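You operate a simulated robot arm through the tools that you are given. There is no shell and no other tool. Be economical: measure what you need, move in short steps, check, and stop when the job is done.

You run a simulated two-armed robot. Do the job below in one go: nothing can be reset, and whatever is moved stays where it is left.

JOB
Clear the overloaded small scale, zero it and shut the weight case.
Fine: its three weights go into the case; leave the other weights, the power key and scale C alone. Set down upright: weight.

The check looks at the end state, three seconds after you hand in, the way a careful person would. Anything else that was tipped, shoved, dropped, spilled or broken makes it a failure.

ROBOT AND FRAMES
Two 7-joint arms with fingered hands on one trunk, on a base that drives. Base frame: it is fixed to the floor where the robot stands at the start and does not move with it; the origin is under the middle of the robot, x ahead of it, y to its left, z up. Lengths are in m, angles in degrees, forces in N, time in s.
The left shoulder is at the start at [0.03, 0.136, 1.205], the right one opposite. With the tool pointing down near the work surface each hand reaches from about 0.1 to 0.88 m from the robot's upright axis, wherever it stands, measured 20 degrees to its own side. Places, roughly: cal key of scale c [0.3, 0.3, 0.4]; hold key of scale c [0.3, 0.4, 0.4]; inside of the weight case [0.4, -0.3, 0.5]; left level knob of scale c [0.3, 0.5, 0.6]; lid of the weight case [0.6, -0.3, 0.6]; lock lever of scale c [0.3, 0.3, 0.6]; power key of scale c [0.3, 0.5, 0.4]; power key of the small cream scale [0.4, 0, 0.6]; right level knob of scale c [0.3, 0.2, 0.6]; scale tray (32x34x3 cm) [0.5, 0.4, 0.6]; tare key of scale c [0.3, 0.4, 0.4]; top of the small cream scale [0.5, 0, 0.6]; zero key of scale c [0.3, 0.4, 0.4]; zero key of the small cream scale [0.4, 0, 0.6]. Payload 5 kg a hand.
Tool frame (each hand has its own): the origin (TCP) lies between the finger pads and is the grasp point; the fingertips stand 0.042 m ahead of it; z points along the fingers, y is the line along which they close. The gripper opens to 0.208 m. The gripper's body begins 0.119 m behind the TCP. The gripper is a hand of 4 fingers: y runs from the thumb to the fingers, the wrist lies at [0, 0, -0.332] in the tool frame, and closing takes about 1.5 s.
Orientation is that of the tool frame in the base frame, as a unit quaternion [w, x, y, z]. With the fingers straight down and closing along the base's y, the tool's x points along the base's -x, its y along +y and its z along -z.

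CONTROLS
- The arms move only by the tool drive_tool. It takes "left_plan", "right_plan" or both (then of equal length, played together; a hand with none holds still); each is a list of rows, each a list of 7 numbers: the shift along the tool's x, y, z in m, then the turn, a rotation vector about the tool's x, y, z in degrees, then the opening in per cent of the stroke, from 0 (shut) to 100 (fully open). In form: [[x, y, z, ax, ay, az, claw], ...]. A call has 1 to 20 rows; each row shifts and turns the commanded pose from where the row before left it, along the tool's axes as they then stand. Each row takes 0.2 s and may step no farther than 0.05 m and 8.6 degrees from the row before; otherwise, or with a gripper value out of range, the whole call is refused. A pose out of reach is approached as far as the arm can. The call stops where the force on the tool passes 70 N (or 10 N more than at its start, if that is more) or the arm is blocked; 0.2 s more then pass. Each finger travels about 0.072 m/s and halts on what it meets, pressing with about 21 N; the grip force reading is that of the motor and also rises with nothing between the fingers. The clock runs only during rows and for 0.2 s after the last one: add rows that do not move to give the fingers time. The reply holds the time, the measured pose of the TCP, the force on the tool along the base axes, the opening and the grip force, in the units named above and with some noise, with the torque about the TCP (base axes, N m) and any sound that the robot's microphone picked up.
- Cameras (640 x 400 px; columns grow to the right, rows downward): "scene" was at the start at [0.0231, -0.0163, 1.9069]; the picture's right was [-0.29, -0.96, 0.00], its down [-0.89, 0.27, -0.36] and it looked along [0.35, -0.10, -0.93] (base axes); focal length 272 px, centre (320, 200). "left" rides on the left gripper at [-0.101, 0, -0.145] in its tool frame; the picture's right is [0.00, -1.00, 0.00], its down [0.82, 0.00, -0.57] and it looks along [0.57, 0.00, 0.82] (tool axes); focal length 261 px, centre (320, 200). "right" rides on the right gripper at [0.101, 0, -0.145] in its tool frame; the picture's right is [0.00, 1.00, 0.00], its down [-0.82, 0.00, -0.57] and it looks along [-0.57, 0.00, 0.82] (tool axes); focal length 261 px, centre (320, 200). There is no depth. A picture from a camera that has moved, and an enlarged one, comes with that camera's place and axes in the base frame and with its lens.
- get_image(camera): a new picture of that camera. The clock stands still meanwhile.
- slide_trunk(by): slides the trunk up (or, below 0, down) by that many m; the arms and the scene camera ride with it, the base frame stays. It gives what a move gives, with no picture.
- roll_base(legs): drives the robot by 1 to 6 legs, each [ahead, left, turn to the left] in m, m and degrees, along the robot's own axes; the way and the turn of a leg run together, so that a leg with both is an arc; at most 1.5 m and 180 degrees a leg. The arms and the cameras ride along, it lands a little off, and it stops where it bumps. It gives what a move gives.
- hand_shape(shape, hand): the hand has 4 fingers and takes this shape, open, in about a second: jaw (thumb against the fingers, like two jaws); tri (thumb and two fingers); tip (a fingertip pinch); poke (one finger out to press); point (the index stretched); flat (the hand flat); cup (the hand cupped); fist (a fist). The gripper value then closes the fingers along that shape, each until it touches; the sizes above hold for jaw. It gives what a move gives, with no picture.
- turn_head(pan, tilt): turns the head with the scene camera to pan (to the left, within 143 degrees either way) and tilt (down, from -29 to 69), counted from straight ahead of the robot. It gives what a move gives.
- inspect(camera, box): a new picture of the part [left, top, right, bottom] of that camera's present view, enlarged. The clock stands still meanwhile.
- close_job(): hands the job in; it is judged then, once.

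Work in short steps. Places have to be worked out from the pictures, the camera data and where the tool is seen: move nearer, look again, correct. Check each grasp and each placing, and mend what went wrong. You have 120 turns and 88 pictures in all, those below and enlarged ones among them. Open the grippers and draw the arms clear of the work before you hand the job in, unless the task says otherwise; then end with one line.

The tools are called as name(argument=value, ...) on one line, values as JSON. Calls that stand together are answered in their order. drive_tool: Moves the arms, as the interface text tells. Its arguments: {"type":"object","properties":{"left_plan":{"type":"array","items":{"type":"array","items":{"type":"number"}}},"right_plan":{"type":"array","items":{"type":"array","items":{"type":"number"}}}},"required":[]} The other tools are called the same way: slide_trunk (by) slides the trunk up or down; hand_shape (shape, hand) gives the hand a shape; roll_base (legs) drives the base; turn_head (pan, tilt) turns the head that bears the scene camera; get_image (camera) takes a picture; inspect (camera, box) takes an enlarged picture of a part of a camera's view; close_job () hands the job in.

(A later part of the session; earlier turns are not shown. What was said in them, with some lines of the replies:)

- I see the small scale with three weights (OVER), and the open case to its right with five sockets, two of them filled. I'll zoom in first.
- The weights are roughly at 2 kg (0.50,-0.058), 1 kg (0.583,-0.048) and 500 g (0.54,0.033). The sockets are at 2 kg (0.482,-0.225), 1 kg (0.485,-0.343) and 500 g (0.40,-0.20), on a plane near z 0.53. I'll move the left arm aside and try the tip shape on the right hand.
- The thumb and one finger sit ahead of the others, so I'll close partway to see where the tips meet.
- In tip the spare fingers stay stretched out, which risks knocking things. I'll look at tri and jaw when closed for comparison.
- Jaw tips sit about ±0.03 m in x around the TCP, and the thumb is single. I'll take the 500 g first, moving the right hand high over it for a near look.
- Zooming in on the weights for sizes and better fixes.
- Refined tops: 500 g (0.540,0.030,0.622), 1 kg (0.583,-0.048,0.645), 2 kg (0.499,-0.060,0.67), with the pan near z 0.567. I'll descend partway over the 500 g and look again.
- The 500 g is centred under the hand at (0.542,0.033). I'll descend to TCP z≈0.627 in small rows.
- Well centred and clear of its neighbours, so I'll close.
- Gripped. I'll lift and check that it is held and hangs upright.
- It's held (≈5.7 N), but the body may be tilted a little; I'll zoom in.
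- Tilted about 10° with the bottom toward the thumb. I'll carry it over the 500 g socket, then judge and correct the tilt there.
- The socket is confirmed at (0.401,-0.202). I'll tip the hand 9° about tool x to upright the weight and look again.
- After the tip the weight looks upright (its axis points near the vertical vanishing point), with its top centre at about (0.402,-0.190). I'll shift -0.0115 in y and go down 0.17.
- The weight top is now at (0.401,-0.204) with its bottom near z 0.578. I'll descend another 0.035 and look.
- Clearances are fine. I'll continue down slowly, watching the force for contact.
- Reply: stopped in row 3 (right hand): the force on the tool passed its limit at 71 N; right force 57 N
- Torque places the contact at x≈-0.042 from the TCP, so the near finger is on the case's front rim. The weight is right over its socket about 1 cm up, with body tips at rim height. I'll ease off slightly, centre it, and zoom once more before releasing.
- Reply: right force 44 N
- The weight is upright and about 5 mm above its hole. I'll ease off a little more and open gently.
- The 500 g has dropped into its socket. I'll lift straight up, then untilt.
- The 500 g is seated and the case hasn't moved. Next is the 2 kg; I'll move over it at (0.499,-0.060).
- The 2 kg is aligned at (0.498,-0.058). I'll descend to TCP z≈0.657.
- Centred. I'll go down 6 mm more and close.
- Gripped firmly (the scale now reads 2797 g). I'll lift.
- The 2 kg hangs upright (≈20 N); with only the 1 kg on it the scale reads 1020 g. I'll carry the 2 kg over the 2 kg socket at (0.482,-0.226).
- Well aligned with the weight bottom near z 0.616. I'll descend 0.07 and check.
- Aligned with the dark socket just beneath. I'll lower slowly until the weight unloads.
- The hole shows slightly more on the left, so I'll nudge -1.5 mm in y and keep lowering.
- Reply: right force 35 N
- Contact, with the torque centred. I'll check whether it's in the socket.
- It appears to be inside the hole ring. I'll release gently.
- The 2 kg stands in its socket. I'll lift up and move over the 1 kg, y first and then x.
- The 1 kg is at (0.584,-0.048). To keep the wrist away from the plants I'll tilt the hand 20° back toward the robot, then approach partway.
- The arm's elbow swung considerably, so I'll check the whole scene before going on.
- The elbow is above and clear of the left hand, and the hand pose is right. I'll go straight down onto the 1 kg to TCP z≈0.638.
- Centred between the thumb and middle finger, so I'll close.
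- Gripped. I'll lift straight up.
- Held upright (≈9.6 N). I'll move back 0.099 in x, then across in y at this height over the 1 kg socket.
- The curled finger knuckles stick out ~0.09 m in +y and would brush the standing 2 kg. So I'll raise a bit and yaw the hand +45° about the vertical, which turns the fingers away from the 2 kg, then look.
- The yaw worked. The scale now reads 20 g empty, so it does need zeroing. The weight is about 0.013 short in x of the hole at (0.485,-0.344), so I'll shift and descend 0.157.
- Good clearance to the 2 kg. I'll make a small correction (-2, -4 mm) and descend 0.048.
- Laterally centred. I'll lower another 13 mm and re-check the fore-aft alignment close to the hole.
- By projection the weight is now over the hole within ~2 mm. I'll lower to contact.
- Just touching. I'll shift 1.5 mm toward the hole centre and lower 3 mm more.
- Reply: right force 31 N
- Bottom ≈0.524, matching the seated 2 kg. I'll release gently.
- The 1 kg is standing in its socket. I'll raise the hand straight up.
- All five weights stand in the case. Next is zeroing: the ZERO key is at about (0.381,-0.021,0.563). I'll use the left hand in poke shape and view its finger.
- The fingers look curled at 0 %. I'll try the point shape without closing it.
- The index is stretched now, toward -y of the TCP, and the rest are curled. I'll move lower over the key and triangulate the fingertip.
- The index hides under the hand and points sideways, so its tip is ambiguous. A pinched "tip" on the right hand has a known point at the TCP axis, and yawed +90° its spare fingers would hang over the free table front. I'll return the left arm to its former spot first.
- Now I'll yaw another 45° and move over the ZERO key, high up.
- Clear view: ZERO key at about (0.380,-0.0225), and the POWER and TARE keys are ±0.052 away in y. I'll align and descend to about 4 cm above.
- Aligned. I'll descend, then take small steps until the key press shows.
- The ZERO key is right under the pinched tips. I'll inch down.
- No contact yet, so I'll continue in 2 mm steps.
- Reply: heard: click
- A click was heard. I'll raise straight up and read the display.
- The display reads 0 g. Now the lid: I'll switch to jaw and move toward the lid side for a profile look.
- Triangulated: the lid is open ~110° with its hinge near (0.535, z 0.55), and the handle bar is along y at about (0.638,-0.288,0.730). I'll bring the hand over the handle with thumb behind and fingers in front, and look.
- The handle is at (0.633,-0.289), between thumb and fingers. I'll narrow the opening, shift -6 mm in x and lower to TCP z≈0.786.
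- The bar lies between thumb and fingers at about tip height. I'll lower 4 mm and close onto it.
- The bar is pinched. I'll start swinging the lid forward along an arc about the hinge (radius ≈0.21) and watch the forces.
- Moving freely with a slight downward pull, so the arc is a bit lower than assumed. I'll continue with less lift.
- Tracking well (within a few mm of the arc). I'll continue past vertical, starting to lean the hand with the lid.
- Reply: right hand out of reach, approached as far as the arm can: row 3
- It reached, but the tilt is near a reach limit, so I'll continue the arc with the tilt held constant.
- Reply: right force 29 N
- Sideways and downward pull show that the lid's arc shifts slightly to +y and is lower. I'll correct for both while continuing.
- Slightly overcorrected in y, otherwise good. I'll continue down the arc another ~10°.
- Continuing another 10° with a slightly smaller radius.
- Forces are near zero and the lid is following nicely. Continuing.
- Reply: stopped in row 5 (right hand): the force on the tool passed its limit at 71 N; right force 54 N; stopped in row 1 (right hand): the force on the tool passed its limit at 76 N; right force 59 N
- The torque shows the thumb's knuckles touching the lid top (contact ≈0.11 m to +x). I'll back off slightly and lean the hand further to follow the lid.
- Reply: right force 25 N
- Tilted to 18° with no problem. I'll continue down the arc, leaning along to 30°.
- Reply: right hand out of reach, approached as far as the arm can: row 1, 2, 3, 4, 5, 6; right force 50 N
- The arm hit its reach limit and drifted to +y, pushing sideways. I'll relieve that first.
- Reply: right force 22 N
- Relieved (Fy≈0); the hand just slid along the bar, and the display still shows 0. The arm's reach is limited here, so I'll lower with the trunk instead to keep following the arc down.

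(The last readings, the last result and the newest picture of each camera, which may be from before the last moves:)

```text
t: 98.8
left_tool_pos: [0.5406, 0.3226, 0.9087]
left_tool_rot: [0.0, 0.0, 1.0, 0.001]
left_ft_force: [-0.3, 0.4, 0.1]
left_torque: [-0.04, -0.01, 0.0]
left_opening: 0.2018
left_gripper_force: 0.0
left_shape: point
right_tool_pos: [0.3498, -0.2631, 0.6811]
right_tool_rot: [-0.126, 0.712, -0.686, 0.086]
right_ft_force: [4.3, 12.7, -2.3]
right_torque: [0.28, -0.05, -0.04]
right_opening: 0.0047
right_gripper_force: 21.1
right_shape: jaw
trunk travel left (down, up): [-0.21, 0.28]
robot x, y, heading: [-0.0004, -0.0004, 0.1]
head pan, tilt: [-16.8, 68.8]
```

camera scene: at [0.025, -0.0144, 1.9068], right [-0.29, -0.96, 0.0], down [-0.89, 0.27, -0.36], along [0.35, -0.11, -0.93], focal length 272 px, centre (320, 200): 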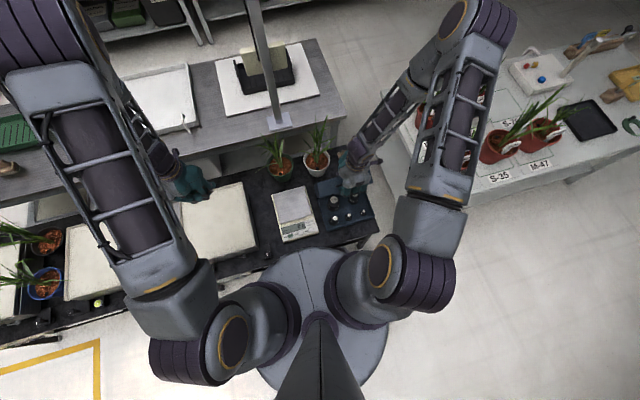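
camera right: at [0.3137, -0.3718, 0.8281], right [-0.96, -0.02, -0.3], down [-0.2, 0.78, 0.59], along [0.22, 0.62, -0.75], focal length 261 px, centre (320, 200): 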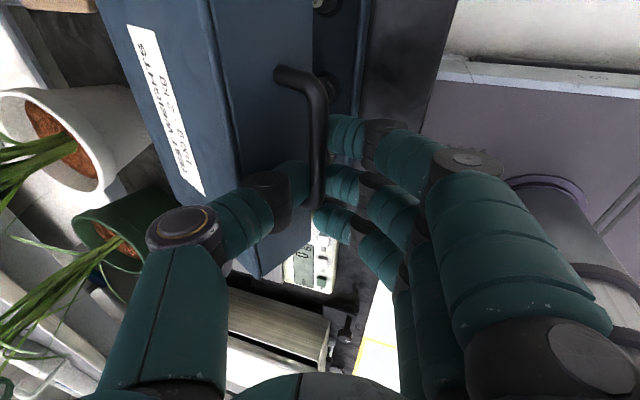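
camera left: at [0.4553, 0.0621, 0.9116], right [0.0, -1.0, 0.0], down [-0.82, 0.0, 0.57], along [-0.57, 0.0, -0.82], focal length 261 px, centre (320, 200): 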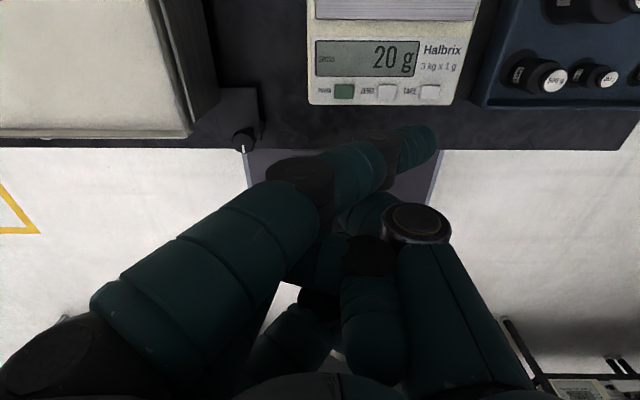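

That works nicely. I'll lower again and then nudge -x.

slide_trunk(by=-0.012)

drive_tool(right_plan=[[0, 0.003, 0, 1, 0, 0, 0], [0, 0.002, 0, 1, 0, 0, 0]])

```text
t: 99.4
left_tool_pos: [0.5381, 0.3199, 0.8964]
left_tool_rot: [0.001, 0.001, 1.0, 0.0]
left_ft_force: [1.2, -0.8, -0.7]
left_torque: [0.14, 0.16, -0.01]
left_opening: 0.2017
left_gripper_force: 0.1
left_shape: point
right_tool_pos: [0.3464, -0.2636, 0.6729]
right_tool_rot: [-0.128, 0.711, -0.686, 0.085]
right_ft_force: [-32.3, -3.4, 43.8]
right_torque: [0.3, -4.75, -0.44]
right_opening: 0.0035
right_gripper_force: 20.2
right_shape: jaw
trunk travel left (down, up): [-0.198, 0.292]
robot x, y, heading: [-0.0004, -0.0048, -0.1]
head pan, tilt: [-16.8, 68.8]
stopped: the force on the tool passed its limit at 72 N (the readings are from after the stop); the commanded pose is now the measured one
```

```text
t: 100.0
left_tool_pos: [0.5399, 0.3223, 0.8957]
left_tool_rot: [0.0, 0.0, 1.0, 0.0]
left_ft_force: [0.3, 0.1, -0.1]
left_torque: [0.04, 0.02, 0.01]
left_opening: 0.2015
left_gripper_force: 0.1
left_shape: point
right_tool_pos: [0.3442, -0.2642, 0.6705]
right_tool_rot: [-0.14, 0.71, -0.683, 0.097]
right_ft_force: [-1.8, 7.9, 3.5]
right_torque: [0.03, -1.01, 0.14]
right_opening: 0.0042
right_gripper_force: 21.7
right_shape: jaw
trunk travel left (down, up): [-0.198, 0.292]
robot x, y, heading: [-0.002, 0.0004, -0.1]
head pan, tilt: [-16.8, 68.8]
```

A small extra lean cleared the thumb contact. I'll repeat: lean a few degrees, then lower.

drive_tool(right_plan=[[0, 0.002, 0, 1.5, 0, 0, 0], [0, 0.002, 0, 1.5, 0, 0, 0], [0, 0.002, 0, 1.5, 0, 0, 0]])

slide_trunk(by=-0.008)

```text
t: 100.8
left_tool_pos: [0.5393, 0.3234, 0.8958]
left_tool_rot: [-0.001, -0.001, 1.0, 0.001]
left_ft_force: [0.0, 1.5, -0.1]
left_torque: [-0.12, -0.06, -0.01]
left_opening: 0.2015
left_gripper_force: 0.1
left_shape: point
right_tool_pos: [0.3387, -0.2635, 0.6675]
right_tool_rot: [-0.166, 0.705, -0.679, 0.123]
right_ft_force: [17.4, 4.3, -8.1]
right_torque: [0.16, -0.25, 0.04]
right_opening: 0.0041
right_gripper_force: 21.1
right_shape: jaw
trunk travel left (down, up): [-0.198, 0.292]
robot x, y, heading: [-0.0013, 0.0007, -0.0]
head pan, tilt: [-16.8, 68.8]
```

```text
t: 101.4
left_tool_pos: [0.5396, 0.3211, 0.8892]
left_tool_rot: [0.001, 0.001, 1.0, 0.001]
left_ft_force: [0.3, -0.6, -0.5]
left_torque: [0.03, 0.01, 0.01]
left_opening: 0.2018
left_gripper_force: 0.0
left_shape: point
right_tool_pos: [0.3363, -0.2636, 0.6601]
right_tool_rot: [-0.167, 0.703, -0.68, 0.123]
right_ft_force: [6.2, 9.7, -3.9]
right_torque: [0.23, -0.11, 0.0]
right_opening: 0.0043
right_gripper_force: 21.2
right_shape: jaw
trunk travel left (down, up): [-0.19, 0.3]
robot x, y, heading: [-0.0019, 0.0014, 0.3]
head pan, tilt: [-16.8, 68.8]
```

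Good, low forces. The same cycle again.

drive_tool(right_plan=[[0, 0.001, 0.001, 1.5, 0, 0, 0], [0, 0.001, 0.001, 1.5, 0, 0, 0], [0, 0.001, 0, 1.5, 0, 0, 0]])

slide_trunk(by=-0.01)

```text
t: 102.2
left_tool_pos: [0.5398, 0.3229, 0.888]
left_tool_rot: [0.0, 0.0, 1.0, 0.0]
left_ft_force: [0.5, -0.3, 0.0]
left_torque: [-0.03, 0.0, 0.0]
left_opening: 0.2019
left_gripper_force: 0.1
left_shape: point
right_tool_pos: [0.3438, -0.2766, 0.6616]
right_tool_rot: [-0.197, 0.698, -0.673, 0.143]
right_ft_force: [-0.1, 28.7, -0.5]
right_torque: [0.32, -0.06, 0.34]
right_opening: 0.0043
right_gripper_force: 21.4
right_shape: jaw
right hand out of reach, approached as far as the arm can: row 2, 3
trunk travel left (down, up): [-0.19, 0.3]
robot x, y, heading: [0.0018, -0.0019, 0.0]
head pan, tilt: [-16.8, 68.8]
```

```text
t: 102.8
left_tool_pos: [0.5391, 0.3224, 0.8783]
left_tool_rot: [0.0, 0.001, 1.0, 0.0]
left_ft_force: [0.1, -1.0, -0.3]
left_torque: [-0.01, 0.02, 0.02]
left_opening: 0.202
left_gripper_force: 0.1
left_shape: point
right_tool_pos: [0.3419, -0.2781, 0.6508]
right_tool_rot: [-0.196, 0.698, -0.673, 0.145]
right_ft_force: [-24.1, 26.5, 18.6]
right_torque: [0.16, -1.4, 0.36]
right_opening: 0.0046
right_gripper_force: 20.9
right_shape: jaw
trunk travel left (down, up): [-0.18, 0.31]
robot x, y, heading: [-0.0002, -0.0014, 0.1]
head pan, tilt: [-16.8, 68.8]
```

At the tilt limit with the lid only ~12° from closed. I'll relieve the side force and open gently.

drive_tool(right_plan=[[-0.004, 0.002, 0, 0, 0, 0, 0], [0, 0, 0, 0, 0, 0, 5], [0, 0, 0, 0, 0, 0, 10], [0, 0, 0, 0, 0, 0, 16], [0, 0, 0, 0, 0, 0, 22], [0, 0, 0, 0, 0, 0, 22]])

get_image(camera="right")

```text
t: 104.2
left_tool_pos: [0.5369, 0.3198, 0.88]
left_tool_rot: [0.001, 0.001, 1.0, 0.0]
left_ft_force: [-0.3, 0.9, -0.2]
left_torque: [-0.01, 0.04, -0.02]
left_opening: 0.2014
left_gripper_force: 0.0
left_shape: point
right_tool_pos: [0.3403, -0.2781, 0.6504]
right_tool_rot: [-0.196, 0.698, -0.674, 0.145]
right_ft_force: [-51.7, -10.7, 37.0]
right_torque: [0.47, -2.59, -0.89]
right_opening: 0.0387
right_gripper_force: 0.1
right_shape: jaw
trunk travel left (down, up): [-0.18, 0.31]
robot x, y, heading: [-0.0015, -0.0, -0.1]
head pan, tilt: [-16.8, 68.8]
```

```text
6 pictures are left
camera right: at [0.2787, -0.3891, 0.7722], right [-0.88, -0.01, -0.47], down [-0.3, 0.77, 0.56], along [0.36, 0.63, -0.69], focal length 261 px, centre (320, 200)
```

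right: 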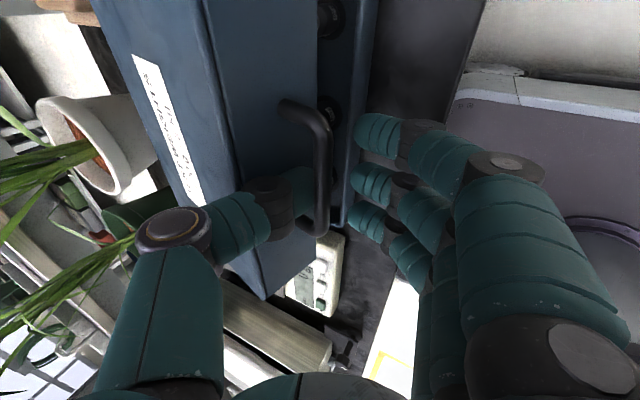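

The thumb is bearing on the lid behind the bar. I'll withdraw the hand along its own axis so the thumb slips out and the lid settles.

drive_tool(right_plan=[[0, 0, -0.006, 0, 0, 0, 22], [0, 0, -0.01, 0, 0, 0, 22], [0, 0, -0.012, 0, 0, 0, 22], [0, 0, -0.012, 0, 0, 0, 22], [0, 0, -0.015, 0, 0, 0, 22], [0, 0, -0.02, 0, 0, 0, 22], [0, 0, 0, 0, 0, 0, 22]])

get_image(camera="right")

```text
t: 105.8
left_tool_pos: [0.5402, 0.3217, 0.8797]
left_tool_rot: [0.0, 0.002, 1.0, 0.001]
left_ft_force: [-0.2, -0.2, 0.6]
left_torque: [-0.08, -0.03, 0.01]
left_opening: 0.2016
left_gripper_force: 0.0
left_shape: point
right_tool_pos: [0.3077, -0.2801, 0.7188]
right_tool_rot: [-0.195, 0.698, -0.674, 0.146]
right_ft_force: [-0.2, -0.8, 0.2]
right_torque: [-0.01, -0.01, -0.04]
right_opening: 0.0457
right_gripper_force: 0.0
right_shape: jaw
trunk travel left (down, up): [-0.18, 0.31]
robot x, y, heading: [-0.0027, -0.0056, -0.3]
head pan, tilt: [-16.8, 68.8]
```

```text
5 pictures are left
camera right: at [0.2447, -0.3923, 0.8401], right [-0.88, -0.01, -0.47], down [-0.3, 0.77, 0.56], along [0.36, 0.63, -0.69], focal length 261 px, centre (320, 200)
```

right: 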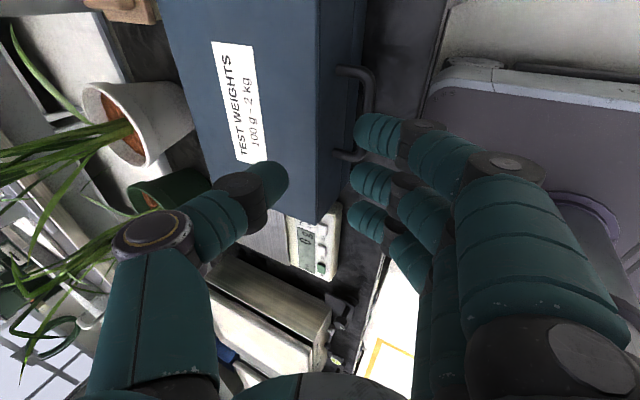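

The lid has dropped shut. I'll raise the hand, untilt it, and retreat to the right for a clear scene view.

drive_tool(right_plan=[[0, -0.0188, -0.0353, 0, 0, 0, 22], [0, -0.0188, -0.0353, 0, 0, 0, 22], [0, -0.0188, -0.0353, 0, 0, 0, 22], [0, -0.0188, -0.0353, 0, 0, 0, 22], [0, 0, 0, -7, 0, 0, 22], [0, 0, 0, -7, 0, 0, 22], [0, 0, 0, -7, 0, 0, 22], [0, 0, 0, -7, 0, 0, 22], [0.045, -0.01, 0, 0, 0, 0, 22], [0.045, -0.01, 0, 0, 0, 0, 22], [0.045, -0.01, 0, 0, 0, 0, 22], [0.045, -0.01, 0, 0, 0, 0, 22], [0, 0, 0, 0, 0, 0, 60]])

inspect(camera="scene", box=[220, 120, 400, 260])

```text
t: 108.6
left_tool_pos: [0.5393, 0.3223, 0.8795]
left_tool_rot: [0.0, 0.0, 1.0, 0.0]
left_ft_force: [0.6, 1.0, -0.5]
left_torque: [-0.13, 0.03, -0.01]
left_opening: 0.2015
left_gripper_force: 0.1
left_shape: point
right_tool_pos: [0.4055, -0.5201, 0.7757]
right_tool_rot: [-0.021, 0.724, -0.689, -0.021]
right_ft_force: [0.1, -0.5, -0.8]
right_torque: [-0.05, 0.09, -0.04]
right_opening: 0.0997
right_gripper_force: 0.1
right_shape: jaw
right hand out of reach, approached as far as the arm can: row 1, 2, 3, 4
trunk travel left (down, up): [-0.18, 0.31]
robot x, y, heading: [-0.0008, -0.0034, -0.3]
head pan, tilt: [-16.8, 68.8]
```

```text
2.86 times, centred on (310, 190) of scene
camera zoom: at [0.0218, -0.0151, 1.862], right [-0.29, -0.96, 0.0], down [-0.89, 0.27, -0.36], along [0.35, -0.11, -0.93], focal length 777 px, centre (349, 229)
```

zoom: 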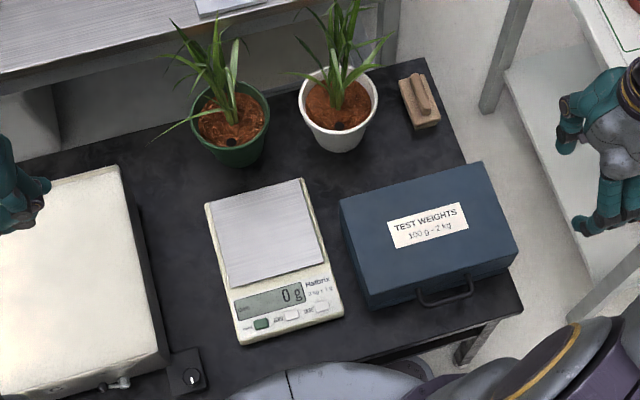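

The scale reads 0 g, the plants are fine and the case appears shut. One zoom to check the seam.

inspect(camera="scene", box=[310, 170, 370, 230])

get_image(camera="right")

```text
6.67 times, centred on (340, 200) of scene
camera zoom: at [0.0218, -0.0151, 1.862], right [-0.29, -0.96, 0.0], down [-0.89, 0.27, -0.36], along [0.35, -0.11, -0.93], focal length 1812 px, centre (187, 200)
```

zoom: 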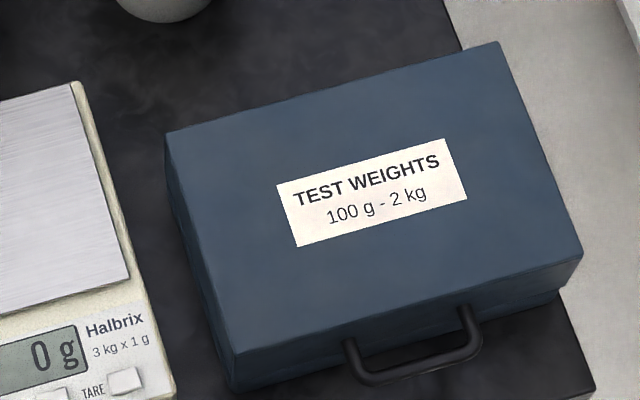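

```text
2 pictures are left
camera right: at [0.4121, -0.629, 0.9151], right [-1.0, -0.05, 0.0], down [-0.04, 0.78, 0.62], along [-0.03, 0.62, -0.78], focal length 261 px, centre (320, 200)
```

right: 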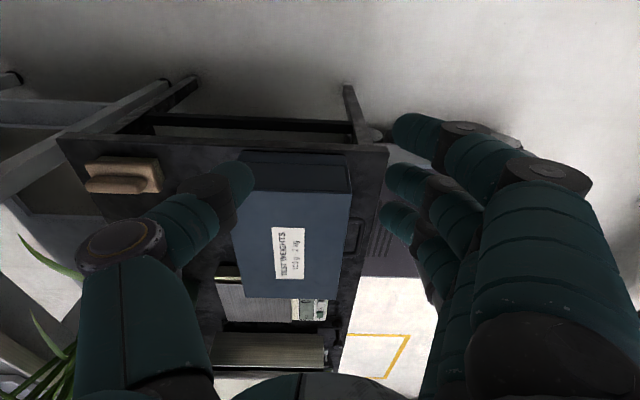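

I'll zoom on the case's right side to confirm the seam is shut.

inspect(camera="right", box=[220, 130, 380, 230])

```text
4.00 times, centred on (300, 180) of right
camera zoom: at [0.4121, -0.629, 0.9151], right [-1.0, -0.05, 0.0], down [-0.04, 0.78, 0.62], along [-0.03, 0.62, -0.78], focal length 1043 px, centre (400, 280)
```

zoom: 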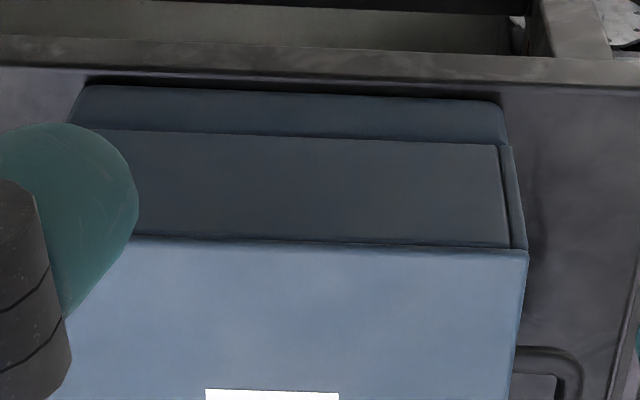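

The seam runs parallel all along, so the lid is fully shut. I'll open the left hand, raise the trunk to draw clear, and hand in.

slide_trunk(by=0.045)

hand_shape(shape="jaw", hand="left")

close_job()

```text
t: 109.4
left_tool_pos: [0.5399, 0.3206, 0.923]
left_tool_rot: [0.0, 0.001, 1.0, 0.001]
left_ft_force: [0.1, -0.6, -0.2]
left_torque: [-0.05, 0.03, -0.02]
left_opening: 0.2017
left_gripper_force: 0.0
left_shape: point
right_tool_pos: [0.4048, -0.5209, 0.8209]
right_tool_rot: [-0.02, 0.724, -0.689, -0.023]
right_ft_force: [-0.1, 0.2, 0.7]
right_torque: [-0.01, -0.01, 0.01]
right_opening: 0.124
right_gripper_force: 0.1
right_shape: jaw
trunk travel left (down, up): [-0.225, 0.265]
robot x, y, heading: [0.0016, 0.0018, -0.3]
head pan, tilt: [-16.8, 68.8]
```

```text
t: 110.3
left_tool_pos: [0.5397, 0.3218, 0.924]
left_tool_rot: [-0.001, 0.001, 1.0, 0.0]
left_ft_force: [-0.2, -0.4, 0.4]
left_torque: [-0.02, 0.01, -0.01]
left_opening: 0.2079
left_gripper_force: 0.1
left_shape: jaw
right_tool_pos: [0.4056, -0.521, 0.8214]
right_tool_rot: [-0.02, 0.724, -0.689, -0.023]
right_ft_force: [0.3, 0.0, 0.1]
right_torque: [0.01, 0.01, -0.01]
right_opening: 0.1239
right_gripper_force: 0.1
right_shape: jaw
trunk travel left (down, up): [-0.225, 0.265]
robot x, y, heading: [-0.0038, 0.0023, -0.2]
head pan, tilt: [-16.8, 68.8]
```

```text
The job is handed in.
```

The 500 g, 1 kg and 2 kg weights are in their sockets in the case, the small scale reads 0 g, and the lid is shut; the weights stood upright before I closed it, but I could not see inside afterwards.
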